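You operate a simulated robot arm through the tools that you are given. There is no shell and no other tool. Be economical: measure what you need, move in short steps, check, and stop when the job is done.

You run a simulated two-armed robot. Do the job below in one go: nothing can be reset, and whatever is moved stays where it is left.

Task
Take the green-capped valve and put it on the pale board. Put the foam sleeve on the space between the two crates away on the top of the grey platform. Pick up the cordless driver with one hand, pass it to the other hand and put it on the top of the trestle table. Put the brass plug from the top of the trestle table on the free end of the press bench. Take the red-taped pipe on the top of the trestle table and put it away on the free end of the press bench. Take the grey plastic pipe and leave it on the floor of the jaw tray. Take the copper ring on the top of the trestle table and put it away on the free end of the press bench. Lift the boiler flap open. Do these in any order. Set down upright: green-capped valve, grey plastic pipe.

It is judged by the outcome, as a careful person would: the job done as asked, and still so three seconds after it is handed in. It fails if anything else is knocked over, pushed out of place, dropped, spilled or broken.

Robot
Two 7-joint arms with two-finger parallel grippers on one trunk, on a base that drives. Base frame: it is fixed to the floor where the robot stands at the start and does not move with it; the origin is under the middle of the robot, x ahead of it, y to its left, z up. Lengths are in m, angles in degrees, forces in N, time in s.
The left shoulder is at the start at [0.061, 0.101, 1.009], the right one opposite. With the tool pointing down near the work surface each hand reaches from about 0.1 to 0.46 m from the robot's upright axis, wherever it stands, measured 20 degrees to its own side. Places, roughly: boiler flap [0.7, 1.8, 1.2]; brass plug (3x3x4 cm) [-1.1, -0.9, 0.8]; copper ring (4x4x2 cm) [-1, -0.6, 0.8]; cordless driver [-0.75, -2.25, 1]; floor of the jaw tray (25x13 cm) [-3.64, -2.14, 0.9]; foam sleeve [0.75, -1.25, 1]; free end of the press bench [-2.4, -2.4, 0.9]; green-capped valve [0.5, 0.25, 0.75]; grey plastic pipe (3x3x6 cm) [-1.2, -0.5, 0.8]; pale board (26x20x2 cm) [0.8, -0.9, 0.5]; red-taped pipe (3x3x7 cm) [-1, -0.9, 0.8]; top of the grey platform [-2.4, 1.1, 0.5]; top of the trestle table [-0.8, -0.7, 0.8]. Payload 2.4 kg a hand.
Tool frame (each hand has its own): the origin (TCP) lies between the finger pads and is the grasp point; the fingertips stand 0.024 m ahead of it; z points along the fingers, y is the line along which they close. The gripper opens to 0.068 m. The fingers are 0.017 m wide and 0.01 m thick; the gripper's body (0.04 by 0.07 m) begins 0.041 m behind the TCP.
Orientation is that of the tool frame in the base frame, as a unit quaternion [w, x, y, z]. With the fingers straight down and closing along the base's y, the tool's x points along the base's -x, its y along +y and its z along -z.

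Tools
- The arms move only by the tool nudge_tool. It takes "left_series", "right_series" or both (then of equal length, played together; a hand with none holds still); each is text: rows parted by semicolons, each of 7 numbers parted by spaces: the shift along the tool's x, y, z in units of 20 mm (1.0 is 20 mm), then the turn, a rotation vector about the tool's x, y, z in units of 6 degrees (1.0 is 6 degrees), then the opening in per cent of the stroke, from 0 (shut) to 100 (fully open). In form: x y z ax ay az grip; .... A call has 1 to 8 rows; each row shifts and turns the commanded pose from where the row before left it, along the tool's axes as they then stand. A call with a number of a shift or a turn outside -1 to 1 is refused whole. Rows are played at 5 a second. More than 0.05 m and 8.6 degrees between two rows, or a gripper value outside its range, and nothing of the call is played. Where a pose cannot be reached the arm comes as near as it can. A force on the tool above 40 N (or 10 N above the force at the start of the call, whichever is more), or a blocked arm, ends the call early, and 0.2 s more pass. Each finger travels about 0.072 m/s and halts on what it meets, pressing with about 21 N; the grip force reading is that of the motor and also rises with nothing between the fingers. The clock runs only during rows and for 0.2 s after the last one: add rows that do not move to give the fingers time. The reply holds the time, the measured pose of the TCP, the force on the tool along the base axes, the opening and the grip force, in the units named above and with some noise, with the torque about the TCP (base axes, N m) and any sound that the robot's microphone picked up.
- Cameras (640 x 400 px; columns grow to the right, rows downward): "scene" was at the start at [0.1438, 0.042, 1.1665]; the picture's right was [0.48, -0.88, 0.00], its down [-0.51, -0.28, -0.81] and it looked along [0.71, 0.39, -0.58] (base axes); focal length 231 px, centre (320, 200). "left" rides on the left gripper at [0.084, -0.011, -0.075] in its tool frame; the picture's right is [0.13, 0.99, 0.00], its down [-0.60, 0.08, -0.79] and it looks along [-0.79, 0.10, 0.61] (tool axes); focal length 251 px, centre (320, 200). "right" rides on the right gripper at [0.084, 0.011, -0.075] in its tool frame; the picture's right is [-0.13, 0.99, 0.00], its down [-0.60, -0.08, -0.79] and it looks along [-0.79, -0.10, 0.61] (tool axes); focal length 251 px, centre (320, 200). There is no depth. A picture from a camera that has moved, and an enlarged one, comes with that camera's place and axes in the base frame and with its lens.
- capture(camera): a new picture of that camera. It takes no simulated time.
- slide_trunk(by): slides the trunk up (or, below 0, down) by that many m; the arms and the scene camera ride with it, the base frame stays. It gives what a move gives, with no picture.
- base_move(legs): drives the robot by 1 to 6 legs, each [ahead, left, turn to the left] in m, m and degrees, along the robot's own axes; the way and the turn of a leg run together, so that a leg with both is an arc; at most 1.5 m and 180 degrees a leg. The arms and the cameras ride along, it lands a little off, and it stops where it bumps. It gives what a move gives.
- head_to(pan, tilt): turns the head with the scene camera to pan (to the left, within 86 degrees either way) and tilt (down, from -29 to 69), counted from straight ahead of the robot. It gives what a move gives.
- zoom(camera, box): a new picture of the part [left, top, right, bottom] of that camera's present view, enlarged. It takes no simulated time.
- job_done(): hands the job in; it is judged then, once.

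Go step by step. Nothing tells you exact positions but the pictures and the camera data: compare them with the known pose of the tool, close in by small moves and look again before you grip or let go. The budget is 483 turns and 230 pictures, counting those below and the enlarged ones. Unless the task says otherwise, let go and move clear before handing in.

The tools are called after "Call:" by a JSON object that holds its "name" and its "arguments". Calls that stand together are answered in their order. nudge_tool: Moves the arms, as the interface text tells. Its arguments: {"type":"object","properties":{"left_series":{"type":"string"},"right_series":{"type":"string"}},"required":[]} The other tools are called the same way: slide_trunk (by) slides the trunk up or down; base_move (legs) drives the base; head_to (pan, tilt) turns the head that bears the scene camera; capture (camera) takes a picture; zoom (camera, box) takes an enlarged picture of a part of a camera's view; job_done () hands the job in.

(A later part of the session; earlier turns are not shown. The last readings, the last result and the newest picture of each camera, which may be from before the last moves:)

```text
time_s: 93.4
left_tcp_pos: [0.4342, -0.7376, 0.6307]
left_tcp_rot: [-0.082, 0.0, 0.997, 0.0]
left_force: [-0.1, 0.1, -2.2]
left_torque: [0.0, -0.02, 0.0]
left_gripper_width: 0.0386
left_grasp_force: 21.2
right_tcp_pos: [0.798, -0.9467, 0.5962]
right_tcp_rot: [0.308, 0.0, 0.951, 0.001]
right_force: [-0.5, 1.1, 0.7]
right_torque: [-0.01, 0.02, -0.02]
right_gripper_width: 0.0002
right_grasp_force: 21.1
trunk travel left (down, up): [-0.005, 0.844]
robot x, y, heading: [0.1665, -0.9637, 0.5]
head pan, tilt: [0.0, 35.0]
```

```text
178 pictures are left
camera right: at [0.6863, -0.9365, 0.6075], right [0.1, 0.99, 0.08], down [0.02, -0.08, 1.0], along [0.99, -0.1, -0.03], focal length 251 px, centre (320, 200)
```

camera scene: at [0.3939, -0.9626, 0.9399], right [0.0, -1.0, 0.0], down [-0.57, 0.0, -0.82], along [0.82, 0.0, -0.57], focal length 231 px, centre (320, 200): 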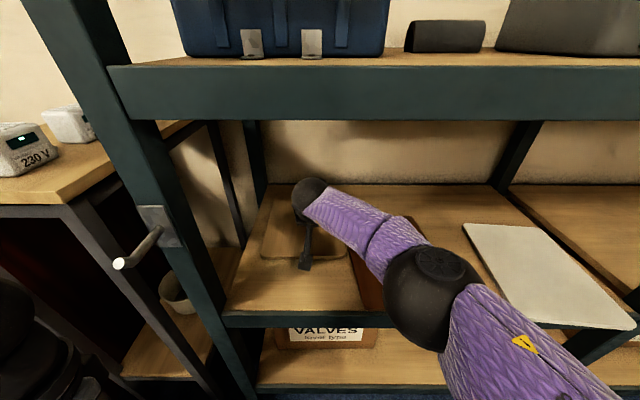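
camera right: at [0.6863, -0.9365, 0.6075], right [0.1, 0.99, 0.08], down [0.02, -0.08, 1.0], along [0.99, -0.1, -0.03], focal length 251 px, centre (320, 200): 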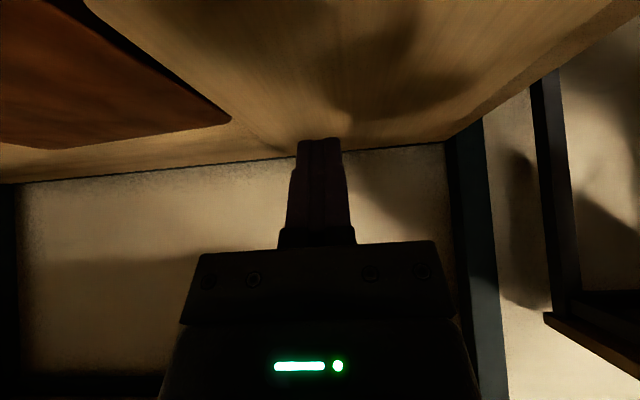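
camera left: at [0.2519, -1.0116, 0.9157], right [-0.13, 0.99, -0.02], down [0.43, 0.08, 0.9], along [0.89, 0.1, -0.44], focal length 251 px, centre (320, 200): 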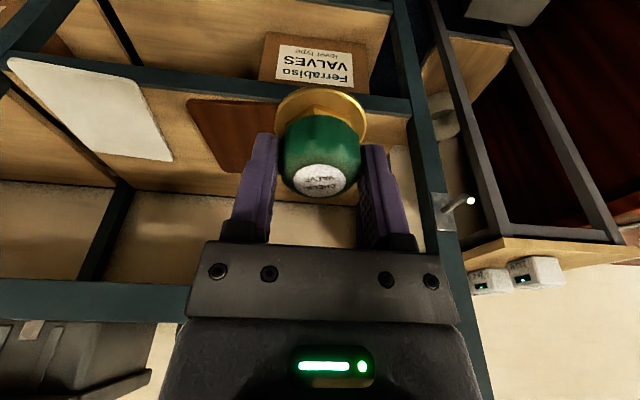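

The fingers are over the board's front part. Lowering until light contact.

Call:
{"name": "nudge_tool", "arguments": {"right_series": "0.588 0 0.81 0 0 0 0; 0.588 0 0.81 0 0 0 0; 0.2 0 0.27 0 0 0 0; 0.1 0 0.13 0 0 0 0"}}

Call:
{"name": "nudge_tool", "arguments": {"right_series": "0.1 0 0.13 0 0 0 0; 0.1 0 0.13 0 0 0 0"}}

```text
time_s: 94.3
left_tcp_pos: [0.4341, -0.7374, 0.6315]
left_tcp_rot: [-0.08, 0.0, 0.997, 0.0]
left_force: [-0.5, 0.0, -0.9]
left_torque: [0.0, -0.01, 0.01]
left_gripper_width: 0.0385
left_grasp_force: 20.7
right_tcp_pos: [0.7954, -0.9494, 0.5575]
right_tcp_rot: [0.318, -0.001, 0.948, 0.0]
right_force: [-1.6, -0.3, 25.5]
right_torque: [-0.01, -0.17, -0.07]
right_gripper_width: 0.0
right_grasp_force: 20.8
right hand out of reach, approached as far as the arm can: row 2
trunk travel left (down, up): [-0.005, 0.844]
robot x, y, heading: [0.1687, -0.9645, -0.1]
head pan, tilt: [0.0, 35.0]
stopped in row 4 (right hand): the force on the tool passed its limit at 45 N (the readings are from after the stop); the commanded pose is now the measured one
```

```text
time_s: 94.7
left_tcp_pos: [0.4333, -0.7366, 0.6313]
left_tcp_rot: [-0.081, -0.001, 0.997, 0.0]
left_force: [-0.1, 0.6, -2.0]
left_torque: [0.02, -0.03, 0.02]
left_gripper_width: 0.0386
left_grasp_force: 21.2
right_tcp_pos: [0.7977, -0.9493, 0.5556]
right_tcp_rot: [0.323, -0.001, 0.946, 0.001]
right_force: [-1.0, 0.1, 24.1]
right_torque: [-0.02, -0.19, -0.03]
right_gripper_width: 0.0
right_grasp_force: 20.7
trunk travel left (down, up): [-0.005, 0.844]
robot x, y, heading: [0.1678, -0.9677, 0.1]
head pan, tilt: [0.0, 35.0]
stopped in row 2 (right hand): the force on the tool passed its limit at 45 N (the readings are from after the stop); the commanded pose is now the measured one
```

Pressing with ~24 N. Dragging back along -x now.

Call:
{"name": "nudge_tool", "arguments": {"right_series": "0.4 0 -0.29 0 0 0 0; 0.8 0 -0.58 0 0 0 0; 0.8 0 -0.58 0 0 0 0; 0.8 0 -0.58 0 0 0 0"}}

Call:
{"name": "capture", "arguments": {"camera": "scene"}}

```text
time_s: 95.5
left_tcp_pos: [0.434, -0.7371, 0.6301]
left_tcp_rot: [-0.081, -0.001, 0.997, 0.001]
left_force: [0.1, 0.5, -1.8]
left_torque: [-0.02, -0.03, -0.03]
left_gripper_width: 0.0385
left_grasp_force: 21.0
right_tcp_pos: [0.7539, -0.95, 0.5557]
right_tcp_rot: [0.324, 0.001, 0.946, 0.001]
right_force: [-3.5, -0.4, 16.0]
right_torque: [0.01, -0.05, -0.06]
right_gripper_width: 0.0001
right_grasp_force: 20.8
trunk travel left (down, up): [-0.005, 0.844]
robot x, y, heading: [0.1682, -0.9624, 0.6]
head pan, tilt: [0.0, 35.0]
stopped in row 4 (right hand): the force on the tool passed its limit at 42 N (the readings are from after the stop); the commanded pose is now the measured one
```

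```text
177 pictures are left
camera scene: at [0.3929, -0.9626, 0.9399], right [0.0, -1.0, 0.0], down [-0.57, 0.0, -0.82], along [0.82, 0.0, -0.57], focal length 231 px, centre (320, 200)
```

scene: 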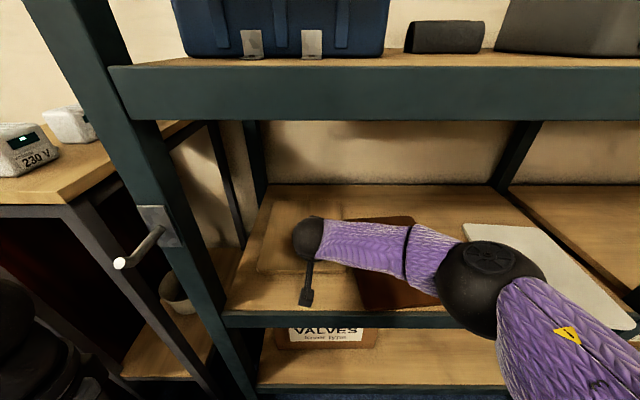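

The drag works: board moved ~4.4 cm. Continuing.

Call:
{"name": "nudge_tool", "arguments": {"right_series": "0.6 0 -0.44 0 0 0 0; 0.6 0 -0.44 0 0 0 0; 0.6 0 -0.44 0 0 0 0; 0.6 0 -0.44 0 0 0 0"}}

Call:
{"name": "capture", "arguments": {"camera": "scene"}}

```text
time_s: 96.3
left_tcp_pos: [0.434, -0.7377, 0.6304]
left_tcp_rot: [-0.081, -0.001, 0.997, 0.0]
left_force: [0.8, 0.2, -1.6]
left_torque: [-0.06, 0.02, 0.02]
left_gripper_width: 0.0387
left_grasp_force: 21.3
right_tcp_pos: [0.7166, -0.948, 0.5552]
right_tcp_rot: [0.327, 0.001, 0.945, 0.002]
right_force: [-4.4, -1.7, 16.8]
right_torque: [-0.02, -0.07, 0.0]
right_gripper_width: 0.0
right_grasp_force: 21.3
trunk travel left (down, up): [-0.005, 0.844]
robot x, y, heading: [0.1704, -0.9638, 0.2]
head pan, tilt: [0.0, 35.0]
stopped in row 3 (right hand): the force on the tool passed its limit at 42 N (the readings are from after the stop); the commanded pose is now the measured one
```

```text
176 pictures are left
camera scene: at [0.3931, -0.9627, 0.94], right [0.0, -1.0, 0.0], down [-0.57, 0.0, -0.82], along [0.82, 0.0, -0.57], focal length 231 px, centre (320, 200)
```

scene: 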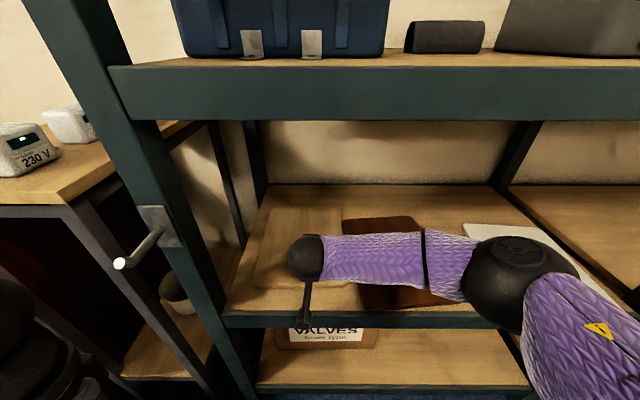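

Board front now at ≈0.67; it was originally about level with the dark board's front (~0.64). Dragging ~3 cm more.

Call:
{"name": "nudge_tool", "arguments": {"right_series": "0.6 0 -0.44 0 0 0 0; 0.6 0 -0.44 0 0 0 0; 0.5 0 -0.36 0 0 0 0"}}

Call:
{"name": "nudge_tool", "arguments": {"right_series": "-0.588 0 -0.81 0 0 0 0; -0.588 0 -0.81 0 0 0 0; -0.588 0 -0.81 0 0 0 0"}}

Call:
{"name": "base_move", "arguments": {"legs": [[-0.2, -0.1, 0]]}}

Call:
{"name": "capture", "arguments": {"camera": "scene"}}

```text
time_s: 97.0
left_tcp_pos: [0.4337, -0.736, 0.6301]
left_tcp_rot: [-0.081, -0.001, 0.997, -0.001]
left_force: [0.0, 0.0, -1.0]
left_torque: [-0.01, 0.01, -0.02]
left_gripper_width: 0.0387
left_grasp_force: 21.3
right_tcp_pos: [0.6797, -0.9473, 0.5555]
right_tcp_rot: [0.331, 0.001, 0.943, 0.003]
right_force: [-3.8, -1.8, 17.5]
right_torque: [-0.02, -0.03, 0.0]
right_gripper_width: 0.0
right_grasp_force: 21.3
trunk travel left (down, up): [-0.005, 0.844]
robot x, y, heading: [0.1696, -0.9617, 0.5]
head pan, tilt: [0.0, 35.0]
stopped in row 3 (right hand): the force on the tool passed its limit at 42 N (the readings are from after the stop); the commanded pose is now the measured one
```

```text
time_s: 97.8
left_tcp_pos: [0.4349, -0.7387, 0.6312]
left_tcp_rot: [-0.081, -0.002, 0.997, 0.0]
left_force: [-0.3, -0.2, -1.4]
left_torque: [0.01, 0.0, 0.01]
left_gripper_width: 0.039
left_grasp_force: 20.9
right_tcp_pos: [0.6764, -0.948, 0.6146]
right_tcp_rot: [0.329, 0.002, 0.944, 0.002]
right_force: [0.0, 0.3, 0.2]
right_torque: [-0.02, -0.01, -0.03]
right_gripper_width: 0.0
right_grasp_force: 21.0
trunk travel left (down, up): [-0.005, 0.844]
robot x, y, heading: [0.172, -0.9609, 0.3]
head pan, tilt: [0.0, 35.0]
```

```text
time_s: 99.6
left_tcp_pos: [0.2352, -0.8389, 0.6314]
left_tcp_rot: [-0.082, -0.001, 0.997, 0.0]
left_force: [0.6, -0.5, -1.4]
left_torque: [-0.02, 0.02, -0.05]
left_gripper_width: 0.0385
left_grasp_force: 21.0
right_tcp_pos: [0.4777, -1.047, 0.6149]
right_tcp_rot: [0.329, 0.001, 0.944, 0.001]
right_force: [0.0, 0.6, 0.6]
right_torque: [0.05, 0.0, 0.01]
right_gripper_width: 0.0001
right_grasp_force: 21.0
trunk travel left (down, up): [-0.005, 0.844]
robot x, y, heading: [-0.0316, -1.0639, 0.4]
head pan, tilt: [0.0, 35.0]
```

```text
175 pictures are left
camera scene: at [0.1948, -1.0637, 0.9398], right [0.01, -1.0, 0.0], down [-0.57, 0.0, -0.82], along [0.82, 0.01, -0.57], focal length 231 px, centre (320, 200)
```

scene: 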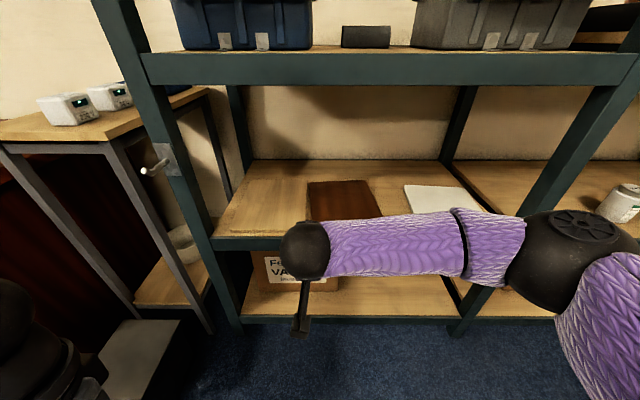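

Zooming in to compare the board with its neighbour's alignment.

Call:
{"name": "zoom", "arguments": {"camera": "scene", "box": [200, 150, 360, 250]}}

```text
4.00 times, centred on (280, 200) of scene
camera zoom: at [0.1948, -1.0637, 0.9398], right [0.01, -1.0, 0.0], down [-0.57, 0.0, -0.82], along [0.82, 0.01, -0.57], focal length 925 px, centre (480, 200)
```

zoom: 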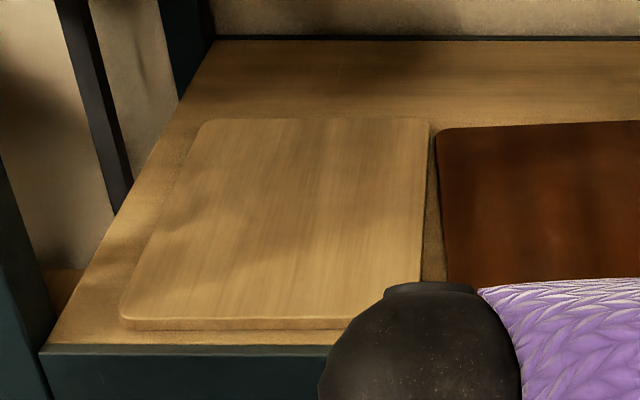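

The board is back at x≈0.65–0.91. Now I'll tuck the right arm away, and set the left hand vertical and extended for placing the valve.

Call:
{"name": "nudge_tool", "arguments": {"left_series": "0 0 0 0 -0.8 0 0; 0 0 0 0 -0.77 0 0; -1 0.6 0 0 0 0 0; -1 0.6 0 0 0 0 0; -1 0.6 0 0 0 0 0; -1 0.4 0 0 0 0 0; -1 0 0 0 0 0 0; -1 0 0 0 0 0 0", "right_series": "0 -1 0 0 0.8 0 0; 0 -1 0 0 0.8 0 0; 0 -1 0 0 0.8 0 0; 0 -1 0 0 0.8 0 0; 0 -1 0 0 0.8 0 0; 0 -1 0 0 0.8 0 0; 0 -1 0 0 0.8 0 0; 0 -1 0 0 0.8 0 0"}}

Call:
{"name": "nudge_tool", "arguments": {"left_series": "-1 0 0 0 0 0 0; 0 0 0 0 0 0 0; 0 0 0 0 0 0 0; 0 0 0 0 0 0 0; 0 0 0 0 0 0 0; 0 0 0 0 0 0 0; 0 0 0 0 0 0 0; 0 0 0 0 0 0 0", "right_series": "1 -0.2 -1 0 0 0 0; 1 -0.2 -1 0 0 0 0; 1 -0.2 -1 0 0 0 0; 1 -0.2 -1 0 0 0 0; 1 -0.2 -1 0 0 0 0; 1 -0.2 -1 0 0 0 0; 1 -0.2 -1 0 0 0 0; 1 -0.2 -1 0 0 0 0"}}

Call:
{"name": "capture", "arguments": {"camera": "scene"}}

Call:
{"name": "capture", "arguments": {"camera": "left"}}

```text
time_s: 101.4
left_tcp_pos: [0.3779, -0.7829, 0.6321]
left_tcp_rot: [0.001, -0.002, 1.0, -0.001]
left_force: [0.4, -0.5, -1.0]
left_torque: [0.02, 0.0, 0.01]
left_gripper_width: 0.0383
left_grasp_force: 20.6
left hand out of reach, approached as far as the arm can: row 1, 2
right_tcp_pos: [0.4758, -1.2085, 0.6138]
right_tcp_rot: [-0.001, 0.0, 1.0, 0.002]
right_force: [-1.1, -0.3, -0.3]
right_torque: [0.0, -0.02, 0.01]
right_gripper_width: 0.0
right_grasp_force: 20.8
trunk travel left (down, up): [-0.005, 0.844]
robot x, y, heading: [-0.0303, -1.0651, 0.5]
head pan, tilt: [0.0, 35.0]
```

```text
time_s: 103.2
left_tcp_pos: [0.3985, -0.7853, 0.6321]
left_tcp_rot: [0.0, -0.002, 1.0, 0.0]
left_force: [0.3, -0.3, -2.0]
left_torque: [-0.01, -0.01, 0.0]
left_gripper_width: 0.0389
left_grasp_force: 21.2
right_tcp_pos: [0.3177, -1.2414, 0.774]
right_tcp_rot: [0.0, 0.0, 1.0, 0.002]
right_force: [0.5, 0.5, -0.3]
right_torque: [0.01, -0.02, 0.02]
right_gripper_width: 0.0001
right_grasp_force: 20.9
trunk travel left (down, up): [-0.005, 0.844]
robot x, y, heading: [-0.0305, -1.0607, 0.2]
head pan, tilt: [0.0, 35.0]
```

```text
173 pictures are left
camera scene: at [0.1949, -1.0638, 0.9398], right [0.01, -1.0, 0.0], down [-0.57, 0.0, -0.82], along [0.82, 0.01, -0.57], focal length 231 px, centre (320, 200)
```

scene: 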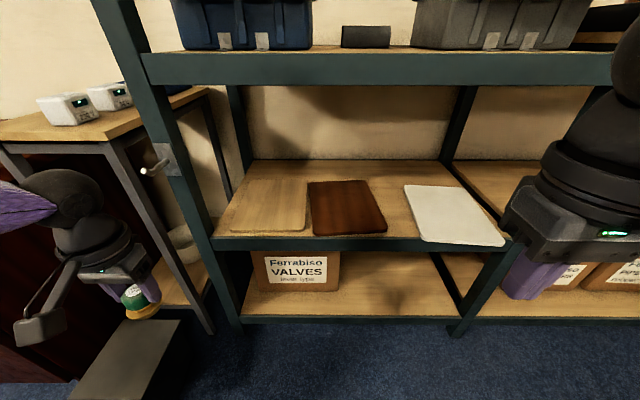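

```text
172 pictures are left
camera left: at [0.3144, -0.7963, 0.7066], right [-0.13, 0.99, 0.0], down [0.6, 0.08, 0.79], along [0.79, 0.1, -0.61], focal length 251 px, centre (320, 200)
```

left: 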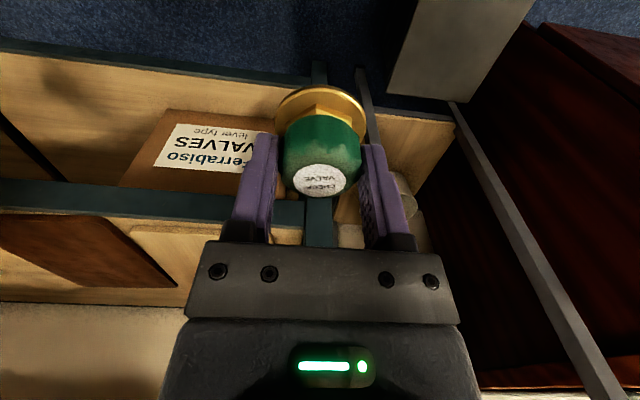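

All boards are aligned again. I'll position the base and enter with the valve at z≈0.605.

Call:
{"name": "base_move", "arguments": {"legs": [[0, -0.145, 0]]}}

Call:
{"name": "nudge_tool", "arguments": {"left_series": "0 0 1 0 0 0 0; 0 0 0.3 0 0 0 0"}}

Call:
{"name": "base_move", "arguments": {"legs": [[0.22, 0, 0]]}}

Call:
{"name": "capture", "arguments": {"camera": "left"}}

Call:
{"name": "head_to", "arguments": {"pan": 35, "tilt": 35}}

Call:
{"name": "capture", "arguments": {"camera": "scene"}}

```text
time_s: 104.5
left_tcp_pos: [0.399, -0.932, 0.631]
left_tcp_rot: [0.001, 0.0, 1.0, 0.0]
left_force: [-0.2, 0.9, -1.3]
left_torque: [-0.01, 0.01, -0.01]
left_gripper_width: 0.0387
left_grasp_force: 20.8
right_tcp_pos: [0.3185, -1.3892, 0.7729]
right_tcp_rot: [0.0, 0.001, 1.0, 0.002]
right_force: [0.5, -0.4, -0.1]
right_torque: [0.02, -0.01, -0.01]
right_gripper_width: 0.0
right_grasp_force: 21.2
trunk travel left (down, up): [-0.005, 0.844]
robot x, y, heading: [-0.027, -1.2107, 0.3]
head pan, tilt: [0.0, 35.0]
```

```text
time_s: 105.1
left_tcp_pos: [0.3996, -0.9315, 0.6069]
left_tcp_rot: [0.0, -0.001, 1.0, 0.0]
left_force: [0.0, -0.5, -1.4]
left_torque: [0.01, 0.0, 0.01]
left_gripper_width: 0.0387
left_grasp_force: 20.9
right_tcp_pos: [0.3198, -1.3885, 0.7732]
right_tcp_rot: [0.0, 0.001, 1.0, 0.002]
right_force: [0.0, 0.4, 0.5]
right_torque: [0.04, 0.03, 0.0]
right_gripper_width: 0.0001
right_grasp_force: 21.4
trunk travel left (down, up): [-0.005, 0.844]
robot x, y, heading: [-0.0333, -1.21, 0.1]
head pan, tilt: [0.0, 35.0]
```

```text
time_s: 106.8
left_tcp_pos: [0.6164, -0.9306, 0.6066]
left_tcp_rot: [0.001, -0.001, 1.0, 0.0]
left_force: [-0.2, -0.2, -1.6]
left_torque: [0.04, 0.0, 0.01]
left_gripper_width: 0.0383
left_grasp_force: 20.9
right_tcp_pos: [0.5347, -1.3878, 0.7732]
right_tcp_rot: [0.0, 0.0, 1.0, 0.002]
right_force: [0.8, 0.5, -0.2]
right_torque: [0.01, 0.01, -0.02]
right_gripper_width: 0.0
right_grasp_force: 20.5
trunk travel left (down, up): [-0.005, 0.844]
robot x, y, heading: [0.1874, -1.2144, 0.5]
head pan, tilt: [0.0, 35.0]
```

```text
171 pictures are left
camera left: at [0.5322, -0.9428, 0.6807], right [-0.13, 0.99, 0.0], down [0.6, 0.08, 0.79], along [0.79, 0.1, -0.61], focal length 251 px, centre (320, 200)
```

left: 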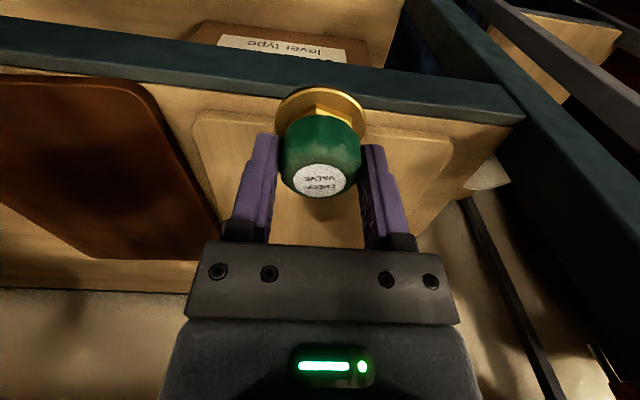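

```text
time_s: 107.8
left_tcp_pos: [0.6156, -0.9305, 0.6043]
left_tcp_rot: [-0.001, -0.001, 1.0, 0.0]
left_force: [-0.1, -0.3, -1.4]
left_torque: [-0.02, 0.02, -0.01]
left_gripper_width: 0.0387
left_grasp_force: 21.0
right_tcp_pos: [0.5349, -1.386, 0.774]
right_tcp_rot: [-0.001, 0.001, 1.0, 0.001]
right_force: [1.0, -0.1, 0.5]
right_torque: [-0.01, -0.02, 0.01]
right_gripper_width: 0.0001
right_grasp_force: 20.5
trunk travel left (down, up): [-0.005, 0.844]
robot x, y, heading: [0.1836, -1.2075, 0.5]
head pan, tilt: [35.0, 35.0]
```

```text
170 pictures are left
camera scene: at [0.3956, -1.1597, 0.9398], right [0.58, -0.82, 0.0], down [-0.47, -0.33, -0.82], along [0.67, 0.47, -0.57], focal length 231 px, centre (320, 200)
```

scene: 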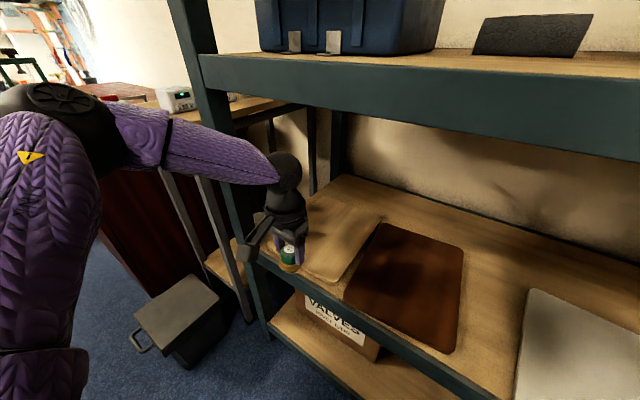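

Retract the right hand further, extend the left slightly and drive the last few centimetres.

Call:
{"name": "nudge_tool", "arguments": {"left_series": "-0.75 0 0 0 0 0 0; -0.75 0 0 0 0 0 0; 0 0 0 0 0 0 0; 0 0 0 0 0 0 0", "right_series": "1 0 0 0 0 0 0; 1 0 0 0 0 0 0; 1 0 0 0 0 0 0; 1 0 0 0 0 0 0"}}

Call:
{"name": "base_move", "arguments": {"legs": [[0.07, 0, 0]]}}

Call:
{"name": "capture", "arguments": {"camera": "left"}}

Call:
{"name": "capture", "arguments": {"camera": "scene"}}

```text
time_s: 108.8
left_tcp_pos: [0.6468, -0.9324, 0.6048]
left_tcp_rot: [0.0, -0.001, 1.0, 0.0]
left_force: [-1.0, 0.0, -1.3]
left_torque: [0.03, 0.0, 0.02]
left_gripper_width: 0.0387
left_grasp_force: 21.1
right_tcp_pos: [0.4547, -1.3861, 0.7734]
right_tcp_rot: [0.0, 0.0, 1.0, 0.001]
right_force: [0.6, -0.3, 0.2]
right_torque: [0.01, 0.0, 0.0]
right_gripper_width: 0.0003
right_grasp_force: 21.3
trunk travel left (down, up): [-0.005, 0.844]
robot x, y, heading: [0.1821, -1.2102, 0.5]
head pan, tilt: [35.0, 35.0]
```

```text
time_s: 109.8
left_tcp_pos: [0.7143, -0.9307, 0.6049]
left_tcp_rot: [0.0, -0.002, 1.0, -0.001]
left_force: [0.9, 0.0, -2.1]
left_torque: [-0.02, -0.01, 0.0]
left_gripper_width: 0.0387
left_grasp_force: 21.6
right_tcp_pos: [0.5258, -1.3854, 0.7731]
right_tcp_rot: [0.0, 0.0, 1.0, 0.001]
right_force: [-0.4, 0.3, 0.5]
right_torque: [-0.01, 0.04, -0.01]
right_gripper_width: 0.0002
right_grasp_force: 20.6
trunk travel left (down, up): [-0.005, 0.844]
robot x, y, heading: [0.2547, -1.209, 0.3]
head pan, tilt: [35.0, 35.0]
```

```text
169 pictures are left
camera left: at [0.6321, -0.9418, 0.6796], right [-0.13, 0.99, 0.0], down [0.6, 0.08, 0.79], along [0.79, 0.1, -0.61], focal length 251 px, centre (320, 200)
```

left: 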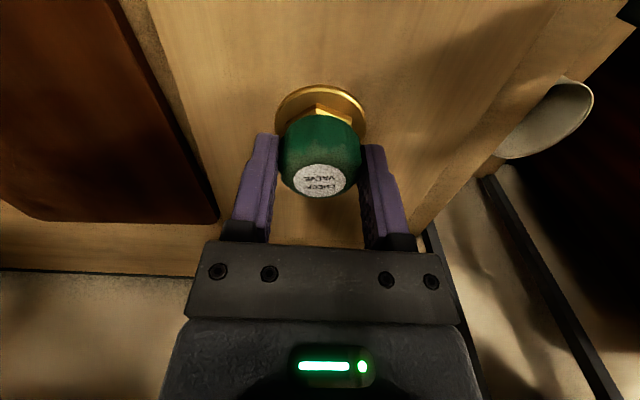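

```text
168 pictures are left
camera scene: at [0.4659, -1.159, 0.9399], right [0.58, -0.82, 0.0], down [-0.47, -0.33, -0.82], along [0.67, 0.47, -0.57], focal length 231 px, centre (320, 200)
```

scene: 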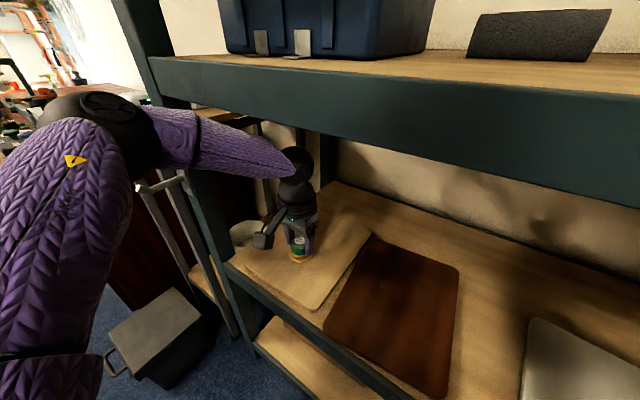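

Valve is over the board, which hasn't moved. Descending gently until contact.

Call:
{"name": "nudge_tool", "arguments": {"left_series": "0 0 0.4 0 0 0 0; 0 0 0.4 0 0 0 0; 0 0 0.2 0 0 0 0; 0 0 0 0 0 0 0"}}

Call:
{"name": "zoom", "arguments": {"camera": "scene", "box": [240, 160, 400, 260]}}

```text
time_s: 110.8
left_tcp_pos: [0.7144, -0.9301, 0.586]
left_tcp_rot: [0.002, -0.002, 1.0, 0.0]
left_force: [-0.9, 3.3, 12.8]
left_torque: [0.19, -0.22, 0.03]
left_gripper_width: 0.0385
left_grasp_force: 21.0
right_tcp_pos: [0.5249, -1.3857, 0.7728]
right_tcp_rot: [0.002, 0.0, 1.0, 0.001]
right_force: [-0.3, -0.3, 1.0]
right_torque: [-0.01, -0.04, -0.04]
right_gripper_width: 0.0
right_grasp_force: 21.2
trunk travel left (down, up): [-0.005, 0.844]
robot x, y, heading: [0.2538, -1.2135, 0.4]
head pan, tilt: [35.0, 35.0]
```

```text
4.00 times, centred on (320, 210) of scene
camera zoom: at [0.465, -1.1592, 0.9403], right [0.58, -0.82, 0.0], down [-0.47, -0.33, -0.82], along [0.67, 0.47, -0.57], focal length 925 px, centre (320, 160)
```

zoom: 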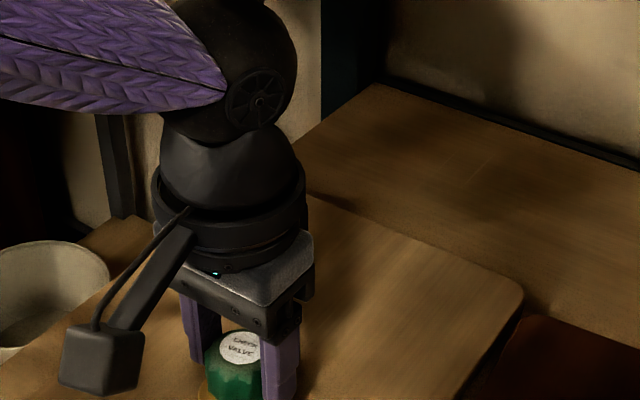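

Contact at ~13 N. Relaxing slightly and releasing.

Call:
{"name": "nudge_tool", "arguments": {"left_series": "0 0 -0.1 0 0 0 0; 0 0 0 0 0 0 50; 0 0 0 0 0 0 100; 0 0 0 0 0 0 100; 0 0 0 0 0 0 100"}}

Call:
{"name": "capture", "arguments": {"camera": "left"}}

```text
time_s: 112.0
left_tcp_pos: [0.7151, -0.9294, 0.5867]
left_tcp_rot: [0.001, -0.002, 1.0, 0.0]
left_force: [0.3, -0.2, 0.1]
left_torque: [0.0, -0.02, 0.01]
left_gripper_width: 0.0679
left_grasp_force: 0.1
right_tcp_pos: [0.5258, -1.3852, 0.7731]
right_tcp_rot: [0.0, 0.0, 1.0, 0.002]
right_force: [0.8, 0.5, 0.8]
right_torque: [-0.02, -0.02, 0.0]
right_gripper_width: 0.0
right_grasp_force: 21.0
trunk travel left (down, up): [-0.005, 0.844]
robot x, y, heading: [0.258, -1.2087, 0.3]
head pan, tilt: [35.0, 35.0]
```

```text
166 pictures are left
camera left: at [0.632, -0.9418, 0.6615], right [-0.13, 0.99, 0.0], down [0.6, 0.08, 0.79], along [0.79, 0.1, -0.61], focal length 251 px, centre (320, 200)
```

left: 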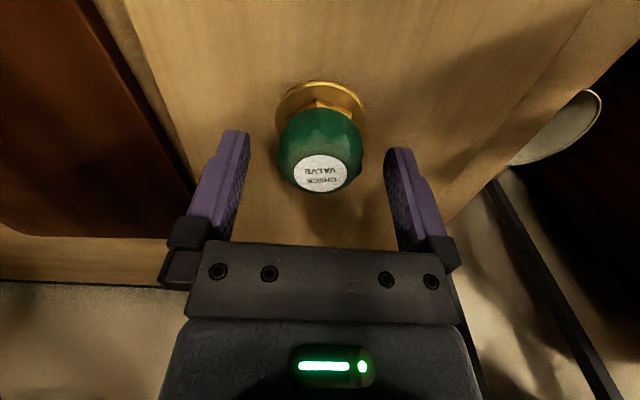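

The valve stands upright on the board. Backing straight out.

Call:
{"name": "nudge_tool", "arguments": {"left_series": "0 0 -0.6 0 0 0 100; 0.5 0 0 0 0 0 100; 0.5 0 0 0 0 0 100"}}

Call:
{"name": "base_move", "arguments": {"legs": [[-0.2, 0, 0]]}}

Call:
{"name": "slide_trunk", "arguments": {"by": 0.35}}

Call:
{"name": "head_to", "arguments": {"pan": 0, "tilt": 40}}

Call:
{"name": "capture", "arguments": {"camera": "scene"}}

```text
time_s: 112.8
left_tcp_pos: [0.6953, -0.9308, 0.5987]
left_tcp_rot: [0.0, -0.002, 1.0, 0.0]
left_force: [-0.4, 0.2, -0.4]
left_torque: [-0.01, -0.03, 0.01]
left_gripper_width: 0.0681
left_grasp_force: 0.1
right_tcp_pos: [0.5249, -1.3857, 0.7741]
right_tcp_rot: [0.0, 0.0, 1.0, 0.002]
right_force: [0.6, -0.3, -0.3]
right_torque: [0.0, 0.01, 0.01]
right_gripper_width: 0.0
right_grasp_force: 20.4
trunk travel left (down, up): [-0.005, 0.844]
robot x, y, heading: [0.2546, -1.21, 0.3]
head pan, tilt: [35.0, 35.0]
```

```text
time_s: 114.4
left_tcp_pos: [0.4934, -0.9298, 0.5981]
left_tcp_rot: [0.001, -0.003, 1.0, -0.001]
left_force: [-0.3, -0.2, 0.5]
left_torque: [0.01, -0.01, 0.02]
left_gripper_width: 0.0683
left_grasp_force: 0.0
right_tcp_pos: [0.3244, -1.3865, 0.7746]
right_tcp_rot: [-0.001, -0.002, 1.0, 0.001]
right_force: [0.7, 0.2, -0.1]
right_torque: [-0.02, 0.02, -0.05]
right_gripper_width: 0.0
right_grasp_force: 21.0
trunk travel left (down, up): [-0.005, 0.844]
robot x, y, heading: [0.0529, -1.2099, 0.5]
head pan, tilt: [35.0, 35.0]
```

```text
time_s: 117.8
left_tcp_pos: [0.4933, -0.9296, 0.9501]
left_tcp_rot: [0.001, -0.004, 1.0, 0.0]
left_force: [1.1, -0.2, -0.2]
left_torque: [-0.02, 0.02, 0.01]
left_gripper_width: 0.0676
left_grasp_force: 0.0
right_tcp_pos: [0.3261, -1.3864, 1.1233]
right_tcp_rot: [0.0, -0.002, 1.0, 0.002]
right_force: [-0.7, -0.8, -0.4]
right_torque: [0.0, -0.01, 0.0]
right_gripper_width: 0.0001
right_grasp_force: 21.4
trunk travel left (down, up): [-0.355, 0.495]
robot x, y, heading: [0.053, -1.2128, 0.5]
head pan, tilt: [35.0, 35.0]
```

```text
time_s: 118.8
left_tcp_pos: [0.4933, -0.9308, 0.9488]
left_tcp_rot: [0.0, -0.004, 1.0, 0.0]
left_force: [0.1, -0.3, 0.5]
left_torque: [0.0, 0.01, 0.01]
left_gripper_width: 0.0679
left_grasp_force: 0.1
right_tcp_pos: [0.3239, -1.3874, 1.1246]
right_tcp_rot: [0.0, -0.002, 1.0, 0.003]
right_force: [-0.7, -0.1, -0.2]
right_torque: [-0.01, 0.01, -0.01]
right_gripper_width: 0.0003
right_grasp_force: 20.7
trunk travel left (down, up): [-0.355, 0.495]
robot x, y, heading: [0.0564, -1.2114, 0.4]
head pan, tilt: [0.0, 40.0]
```

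```text
165 pictures are left
camera scene: at [0.1793, -1.2113, 1.2917], right [0.01, -1.0, 0.0], down [-0.64, -0.01, -0.77], along [0.77, 0.01, -0.64], focal length 231 px, centre (320, 200)
```

scene: 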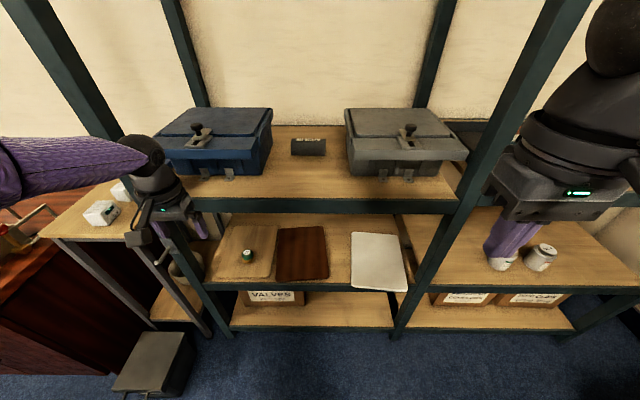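

The valve is done and looks undisturbed. Next the foam sleeve at about [0.893, -1.163, 0.935] (5 cm diameter, lying along y): I'll yaw the right gripper 90° to close along x and raise the trunk.

Call:
{"name": "nudge_tool", "arguments": {"right_series": "0 0 0 0 0 0.9375 90; 0 0 0 0 0 0.9375 90; 0 0 0 0 0 0.9375 90; 0 0 0 0 0 0.9375 90; 0 0 0 0 0 0.9375 90; 0 0 0 0 0 0.9375 90; 0 0 0 0 0 0.9375 90; 0 0 0 0 0 0.9375 90", "left_series": "1 0 0 0 0 0 100; 1 0 0 0 0 0 100; 1 0 0 0 0 0 100; 1 0 0 0 0 0 100; 1 0 0 0 0 0 100; 1 0 0 0 0 0 100; 1 0 0 0 0 0 100; 1 0 0 0 0 0 100"}}

Call:
{"name": "nudge_tool", "arguments": {"right_series": "0 0 0 0 0 0.9375 90; 0 0 0 0 0 0.9375 90; 0 0 0 0 0 0.9375 90; 0 0 0 0 0 0.9375 90; 0 0 0 0 0 0.9375 90; 0 0 0 0 0 0.9375 90; 0 0 0 0 0 0.9375 90; 0 0 0 0 0 0.9375 90"}}

Call:
{"name": "slide_trunk", "arguments": {"by": 0.16}}

Call:
{"name": "base_move", "arguments": {"legs": [[0, 0.15, 0]]}}

Call:
{"name": "capture", "arguments": {"camera": "scene"}}

```text
time_s: 120.7
left_tcp_pos: [0.3336, -0.93, 0.9488]
left_tcp_rot: [0.0, -0.003, 1.0, 0.0]
left_force: [0.7, -0.3, -0.1]
left_torque: [0.0, -0.02, 0.01]
left_gripper_width: 0.068
left_grasp_force: 0.1
right_tcp_pos: [0.3243, -1.3862, 1.1236]
right_tcp_rot: [0.0, 0.382, 0.924, 0.001]
right_force: [0.4, -1.1, 0.2]
right_torque: [0.02, 0.02, 0.01]
right_gripper_width: 0.0611
right_grasp_force: 0.1
trunk travel left (down, up): [-0.355, 0.495]
robot x, y, heading: [0.0586, -1.2112, 0.4]
head pan, tilt: [0.0, 40.0]
```

```text
time_s: 122.5
left_tcp_pos: [0.3329, -0.9303, 0.9489]
left_tcp_rot: [0.0, -0.004, 1.0, 0.0]
left_force: [0.6, 0.0, 0.2]
left_torque: [-0.02, 0.0, -0.01]
left_gripper_width: 0.068
left_grasp_force: 0.1
right_tcp_pos: [0.3245, -1.3854, 1.1246]
right_tcp_rot: [-0.003, 0.706, 0.708, 0.001]
right_force: [0.1, 0.2, 0.8]
right_torque: [-0.02, -0.02, -0.01]
right_gripper_width: 0.0611
right_grasp_force: 0.0
trunk travel left (down, up): [-0.355, 0.495]
robot x, y, heading: [0.0532, -1.2121, 0.6]
head pan, tilt: [0.0, 40.0]
```

```text
time_s: 124.3
left_tcp_pos: [0.3333, -0.9314, 1.1088]
left_tcp_rot: [0.0, -0.003, 1.0, 0.0]
left_force: [0.4, -0.1, 0.0]
left_torque: [0.0, 0.0, -0.03]
left_gripper_width: 0.0681
left_grasp_force: 0.0
right_tcp_pos: [0.3252, -1.3873, 1.284]
right_tcp_rot: [-0.002, 0.705, 0.709, 0.002]
right_force: [-0.3, 0.1, -0.5]
right_torque: [-0.01, 0.05, -0.01]
right_gripper_width: 0.0616
right_grasp_force: 0.0
trunk travel left (down, up): [-0.515, 0.334]
robot x, y, heading: [0.0544, -1.2099, 0.8]
head pan, tilt: [0.0, 40.0]
```

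```text
time_s: 125.7
left_tcp_pos: [0.3317, -0.7816, 1.1094]
left_tcp_rot: [0.0, -0.004, 1.0, -0.001]
left_force: [-0.1, -0.6, 0.5]
left_torque: [-0.02, 0.0, 0.01]
left_gripper_width: 0.0684
left_grasp_force: 0.1
right_tcp_pos: [0.3241, -1.2357, 1.2844]
right_tcp_rot: [-0.001, 0.705, 0.709, 0.001]
right_force: [-0.8, 0.9, -0.6]
right_torque: [-0.01, -0.01, -0.01]
right_gripper_width: 0.0611
right_grasp_force: 0.0
trunk travel left (down, up): [-0.515, 0.334]
robot x, y, heading: [0.0552, -1.063, 0.6]
head pan, tilt: [0.0, 40.0]
```

```text
164 pictures are left
camera scene: at [0.1582, -1.0617, 1.4526], right [0.01, -1.0, 0.0], down [-0.64, -0.01, -0.77], along [0.77, 0.01, -0.64], focal length 231 px, centre (320, 200)
```

scene: 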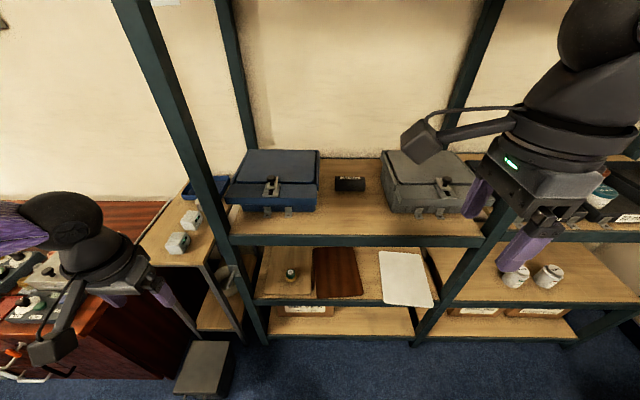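

Sleeve at about [0.885, -1.165]. I'll tuck the left hand and extend the right one forward and down before approaching.

Call:
{"name": "nudge_tool", "arguments": {"right_series": "0.45 1 0.7 0 0 0 90; 0.45 1 0.7 0 0 0 90; 0.45 1 0.7 0 0 0 90; 0.45 1 0.7 0 0 0 90; 0.45 1 0.7 0 0 0 90; 0.45 1 0.7 0 0 0 90; 0.45 1 0.7 0 0 0 90; 0.45 1 0.7 0 0 0 90", "left_series": "1 -1 0 0 0 0 100; 1 -1 0 0 0 0 100; 1 -1 0 0 0 0 100; 0.5 -1 0 0 0 0 100; 0 0 0 0 0 0 100; 0 0 0 0 0 0 100; 0 0 0 0 0 0 100; 0 0 0 0 0 0 100"}}

Call:
{"name": "base_move", "arguments": {"legs": [[0.2, 0, 0]]}}

Call:
{"name": "base_move", "arguments": {"legs": [[0.1, 0, 0]]}}

Call:
{"name": "capture", "arguments": {"camera": "scene"}}

Call:
{"name": "capture", "arguments": {"camera": "right"}}

```text
time_s: 127.5
left_tcp_pos: [0.2652, -0.8633, 1.1093]
left_tcp_rot: [0.0, -0.004, 1.0, 0.0]
left_force: [1.1, -0.3, 0.0]
left_torque: [0.0, 0.0, -0.01]
left_gripper_width: 0.068
left_grasp_force: 0.0
left hand out of reach, approached as far as the arm can: row 4
right_tcp_pos: [0.4852, -1.1653, 1.1721]
right_tcp_rot: [0.0, 0.705, 0.71, 0.0]
right_force: [-0.4, 0.6, 0.1]
right_torque: [0.02, -0.01, -0.01]
right_gripper_width: 0.0614
right_grasp_force: 0.0
trunk travel left (down, up): [-0.515, 0.334]
robot x, y, heading: [0.0538, -1.0624, 0.8]
head pan, tilt: [0.0, 40.0]
```

```text
time_s: 129.0
left_tcp_pos: [0.4639, -0.8614, 1.1093]
left_tcp_rot: [-0.001, -0.006, 1.0, 0.0]
left_force: [0.4, -0.4, -0.2]
left_torque: [-0.02, 0.01, 0.02]
left_gripper_width: 0.0679
left_grasp_force: 0.1
right_tcp_pos: [0.6836, -1.162, 1.1712]
right_tcp_rot: [-0.002, 0.704, 0.71, 0.001]
right_force: [0.7, -0.6, -0.1]
right_torque: [-0.01, 0.0, -0.01]
right_gripper_width: 0.0611
right_grasp_force: 0.0
trunk travel left (down, up): [-0.515, 0.334]
robot x, y, heading: [0.2517, -1.061, 0.9]
head pan, tilt: [0.0, 40.0]
```

```text
time_s: 130.2
left_tcp_pos: [0.5643, -0.8593, 1.1087]
left_tcp_rot: [0.0, -0.005, 1.0, 0.0]
left_force: [0.2, -1.2, 0.0]
left_torque: [0.01, 0.03, 0.02]
left_gripper_width: 0.0678
left_grasp_force: 0.1
right_tcp_pos: [0.7842, -1.1622, 1.1709]
right_tcp_rot: [-0.001, 0.705, 0.71, 0.002]
right_force: [-0.6, -0.3, -0.4]
right_torque: [-0.01, -0.01, -0.02]
right_gripper_width: 0.0614
right_grasp_force: 0.0
trunk travel left (down, up): [-0.515, 0.334]
robot x, y, heading: [0.3531, -1.0579, 0.7]
head pan, tilt: [0.0, 40.0]
```

```text
163 pictures are left
camera scene: at [0.4581, -1.0587, 1.4525], right [0.01, -1.0, 0.0], down [-0.64, -0.01, -0.77], along [0.77, 0.01, -0.64], focal length 231 px, centre (320, 200)
```

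scene: 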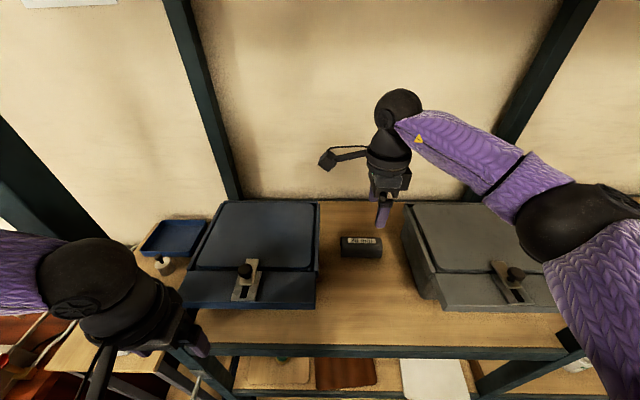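

```text
162 pictures are left
camera right: at [0.7939, -1.0782, 1.247], right [0.99, -0.12, 0.0], down [-0.07, -0.61, 0.79], along [-0.1, -0.79, -0.61], focal length 251 px, centre (320, 200)
```

right: 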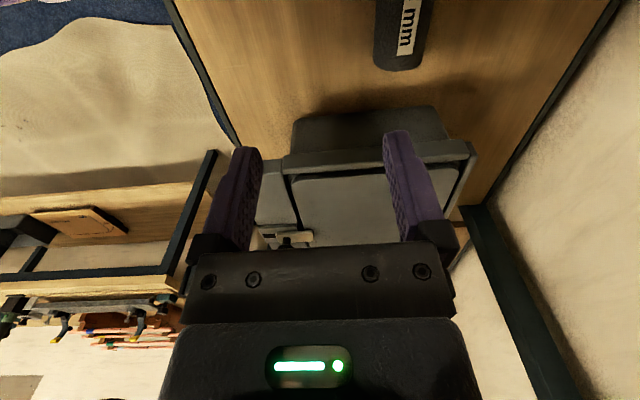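

Sleeve centre ≈[0.876, -1.165]. Moving over it and down to z≈1.03, then checking.

Call:
{"name": "base_move", "arguments": {"legs": [[0.045, 0, 0]]}}

Call:
{"name": "nudge_tool", "arguments": {"right_series": "0 0.8 1 0 0 0 100; 0 0.8 1 0 0 0 100; 0 0.75 1 0 0 0 100; 0 0 1 0 0 0 100; 0 0 1 0 0 0 100; 0 0 1 0 0 0 100; 0 0 1 0 0 0 100; 0 0 0 0 0 0 100"}}

Call:
{"name": "capture", "arguments": {"camera": "right"}}

Call:
{"name": "zoom", "arguments": {"camera": "scene", "box": [280, 160, 440, 260]}}

```text
time_s: 131.1
left_tcp_pos: [0.6088, -0.8591, 1.1082]
left_tcp_rot: [-0.001, -0.005, 1.0, 0.0]
left_force: [0.5, -0.5, 0.6]
left_torque: [-0.01, 0.02, -0.02]
left_gripper_width: 0.0677
left_grasp_force: 0.0
right_tcp_pos: [0.8259, -1.1606, 1.1718]
right_tcp_rot: [-0.002, 0.704, 0.71, 0.0]
right_force: [0.6, 0.1, -0.6]
right_torque: [0.01, 0.02, 0.01]
right_gripper_width: 0.061
right_grasp_force: 0.2
trunk travel left (down, up): [-0.515, 0.334]
robot x, y, heading: [0.3922, -1.0581, 0.8]
head pan, tilt: [0.0, 40.0]
```

```text
time_s: 132.9
left_tcp_pos: [0.607, -0.8579, 1.1085]
left_tcp_rot: [0.0, -0.006, 1.0, -0.001]
left_force: [-0.6, 0.3, -0.1]
left_torque: [-0.03, 0.0, -0.01]
left_gripper_width: 0.0679
left_grasp_force: 0.1
right_tcp_pos: [0.8692, -1.1609, 1.0313]
right_tcp_rot: [-0.001, 0.705, 0.709, 0.001]
right_force: [-0.3, 0.6, -0.1]
right_torque: [0.03, 0.0, 0.0]
right_gripper_width: 0.0681
right_grasp_force: 0.1
right hand out of reach, approached as far as the arm can: row 7
trunk travel left (down, up): [-0.515, 0.334]
robot x, y, heading: [0.3936, -1.0566, 0.8]
head pan, tilt: [0.0, 40.0]
```

```text
161 pictures are left
camera right: at [0.8792, -1.0772, 1.1069], right [0.99, -0.12, 0.0], down [-0.07, -0.61, 0.79], along [-0.1, -0.79, -0.61], focal length 251 px, centre (320, 200)
```

right: 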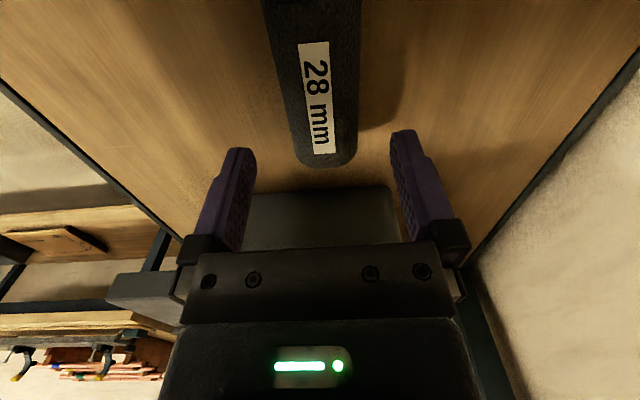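

```text
4.00 times, centred on (360, 210) of scene
camera zoom: at [0.5007, -1.0575, 1.4526], right [0.01, -1.0, 0.0], down [-0.64, -0.01, -0.77], along [0.77, 0.01, -0.64], focal length 925 px, centre (160, 160)
```

zoom: 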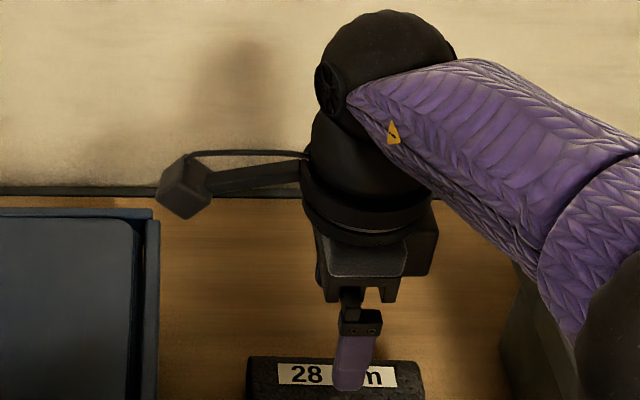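

Aligned in x (sleeve axis ≈0.866, TCP 0.869). I'll use the trunk to descend 8.5 cm, then close.

Call:
{"name": "slide_trunk", "arguments": {"by": -0.082}}

Call:
{"name": "capture", "arguments": {"camera": "right"}}

Call:
{"name": "zoom", "arguments": {"camera": "scene", "box": [280, 160, 440, 260]}}

```text
time_s: 133.9
left_tcp_pos: [0.6079, -0.8606, 1.0288]
left_tcp_rot: [-0.009, -0.004, 1.0, -0.001]
left_force: [0.7, 0.2, 0.1]
left_torque: [-0.02, -0.01, 0.02]
left_gripper_width: 0.0679
left_grasp_force: 0.0
right_tcp_pos: [0.8691, -1.1628, 0.9598]
right_tcp_rot: [-0.001, 0.707, 0.707, 0.011]
right_force: [-7.0, -8.5, 14.0]
right_torque: [2.26, -0.65, 0.8]
right_gripper_width: 0.0676
right_grasp_force: 0.0
trunk travel left (down, up): [-0.438, 0.412]
robot x, y, heading: [0.3929, -1.058, 0.7]
head pan, tilt: [0.0, 40.0]
stopped: the force on the tool passed its limit at 64 N (the readings are from after the stop); the commanded pose is now the measured one
```

```text
159 pictures are left
camera right: at [0.88, -1.0794, 1.0376], right [0.99, -0.13, 0.01], down [-0.09, -0.62, 0.78], along [-0.1, -0.77, -0.63], focal length 251 px, centre (320, 200)
```

right: 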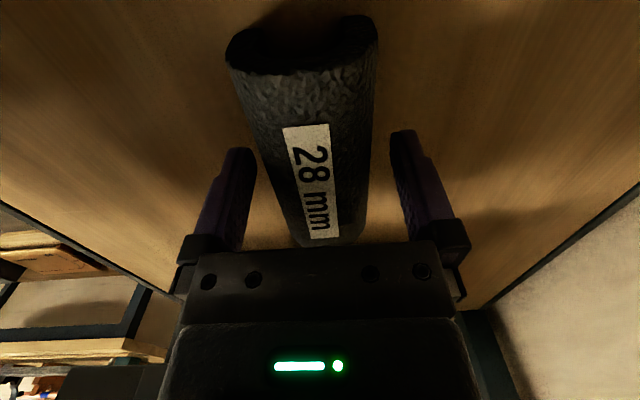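

```text
4.00 times, centred on (360, 210) of scene
camera zoom: at [0.5058, -1.0601, 1.3749], right [0.01, -1.0, 0.0], down [-0.64, -0.01, -0.77], along [0.77, 0.01, -0.64], focal length 925 px, centre (160, 160)
```

zoom: 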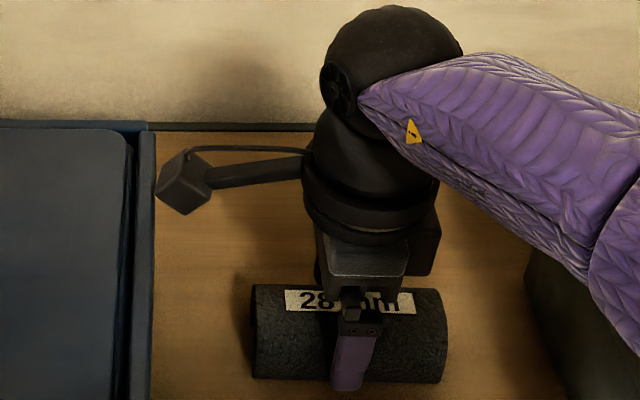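

The hand's camera housing touched the blue crate's lid edge. I'll lift, shift 2.8 cm to the right, and come down again.

Call:
{"name": "nudge_tool", "arguments": {"right_series": "-0.3 0 -1 0 0 0 100; -0.6 0 -0.5 0 0 0 100; -0.6 0 0 0 0 0 100; 0 0 0 0 0 0 100"}}

Call:
{"name": "head_to", "arguments": {"pan": -5, "tilt": 50}}

Call:
{"name": "capture", "arguments": {"camera": "scene"}}

```text
time_s: 134.9
left_tcp_pos: [0.6096, -0.8584, 1.0286]
left_tcp_rot: [-0.01, -0.004, 1.0, 0.0]
left_force: [-0.6, -0.6, 0.2]
left_torque: [0.02, 0.01, 0.03]
left_gripper_width: 0.0676
left_grasp_force: 0.0
right_tcp_pos: [0.8706, -1.1905, 0.9889]
right_tcp_rot: [-0.003, 0.707, 0.707, 0.009]
right_force: [0.5, 0.5, 0.1]
right_torque: [0.03, 0.03, -0.01]
right_gripper_width: 0.0679
right_grasp_force: 0.0
trunk travel left (down, up): [-0.438, 0.412]
robot x, y, heading: [0.3965, -1.0584, 0.5]
head pan, tilt: [0.0, 40.0]
```

```text
time_s: 135.6
left_tcp_pos: [0.6094, -0.8591, 1.0282]
left_tcp_rot: [-0.009, -0.004, 1.0, -0.001]
left_force: [-0.4, -0.4, -0.6]
left_torque: [0.0, 0.02, 0.02]
left_gripper_width: 0.068
left_grasp_force: 0.1
right_tcp_pos: [0.8709, -1.19, 0.9871]
right_tcp_rot: [-0.002, 0.707, 0.707, 0.009]
right_force: [0.4, -0.1, -0.3]
right_torque: [0.01, 0.0, -0.01]
right_gripper_width: 0.0678
right_grasp_force: 0.0
trunk travel left (down, up): [-0.438, 0.412]
robot x, y, heading: [0.3993, -1.0592, 0.6]
head pan, tilt: [-5.0, 50.0]
```

```text
157 pictures are left
camera scene: at [0.5, -1.065, 1.3608], right [-0.07, -1.0, 0.0], down [-0.76, 0.06, -0.64], along [0.64, -0.05, -0.77], focal length 231 px, centre (320, 200)
```

scene: 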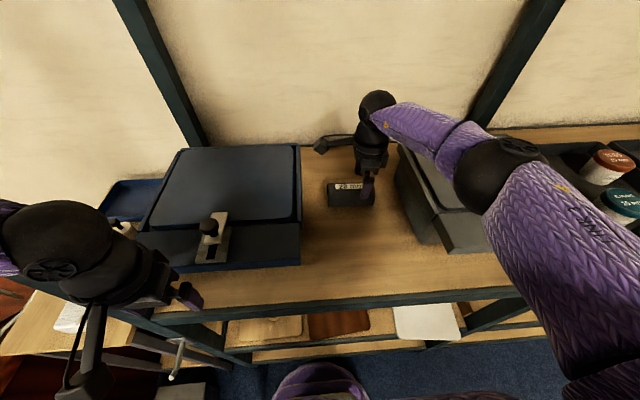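

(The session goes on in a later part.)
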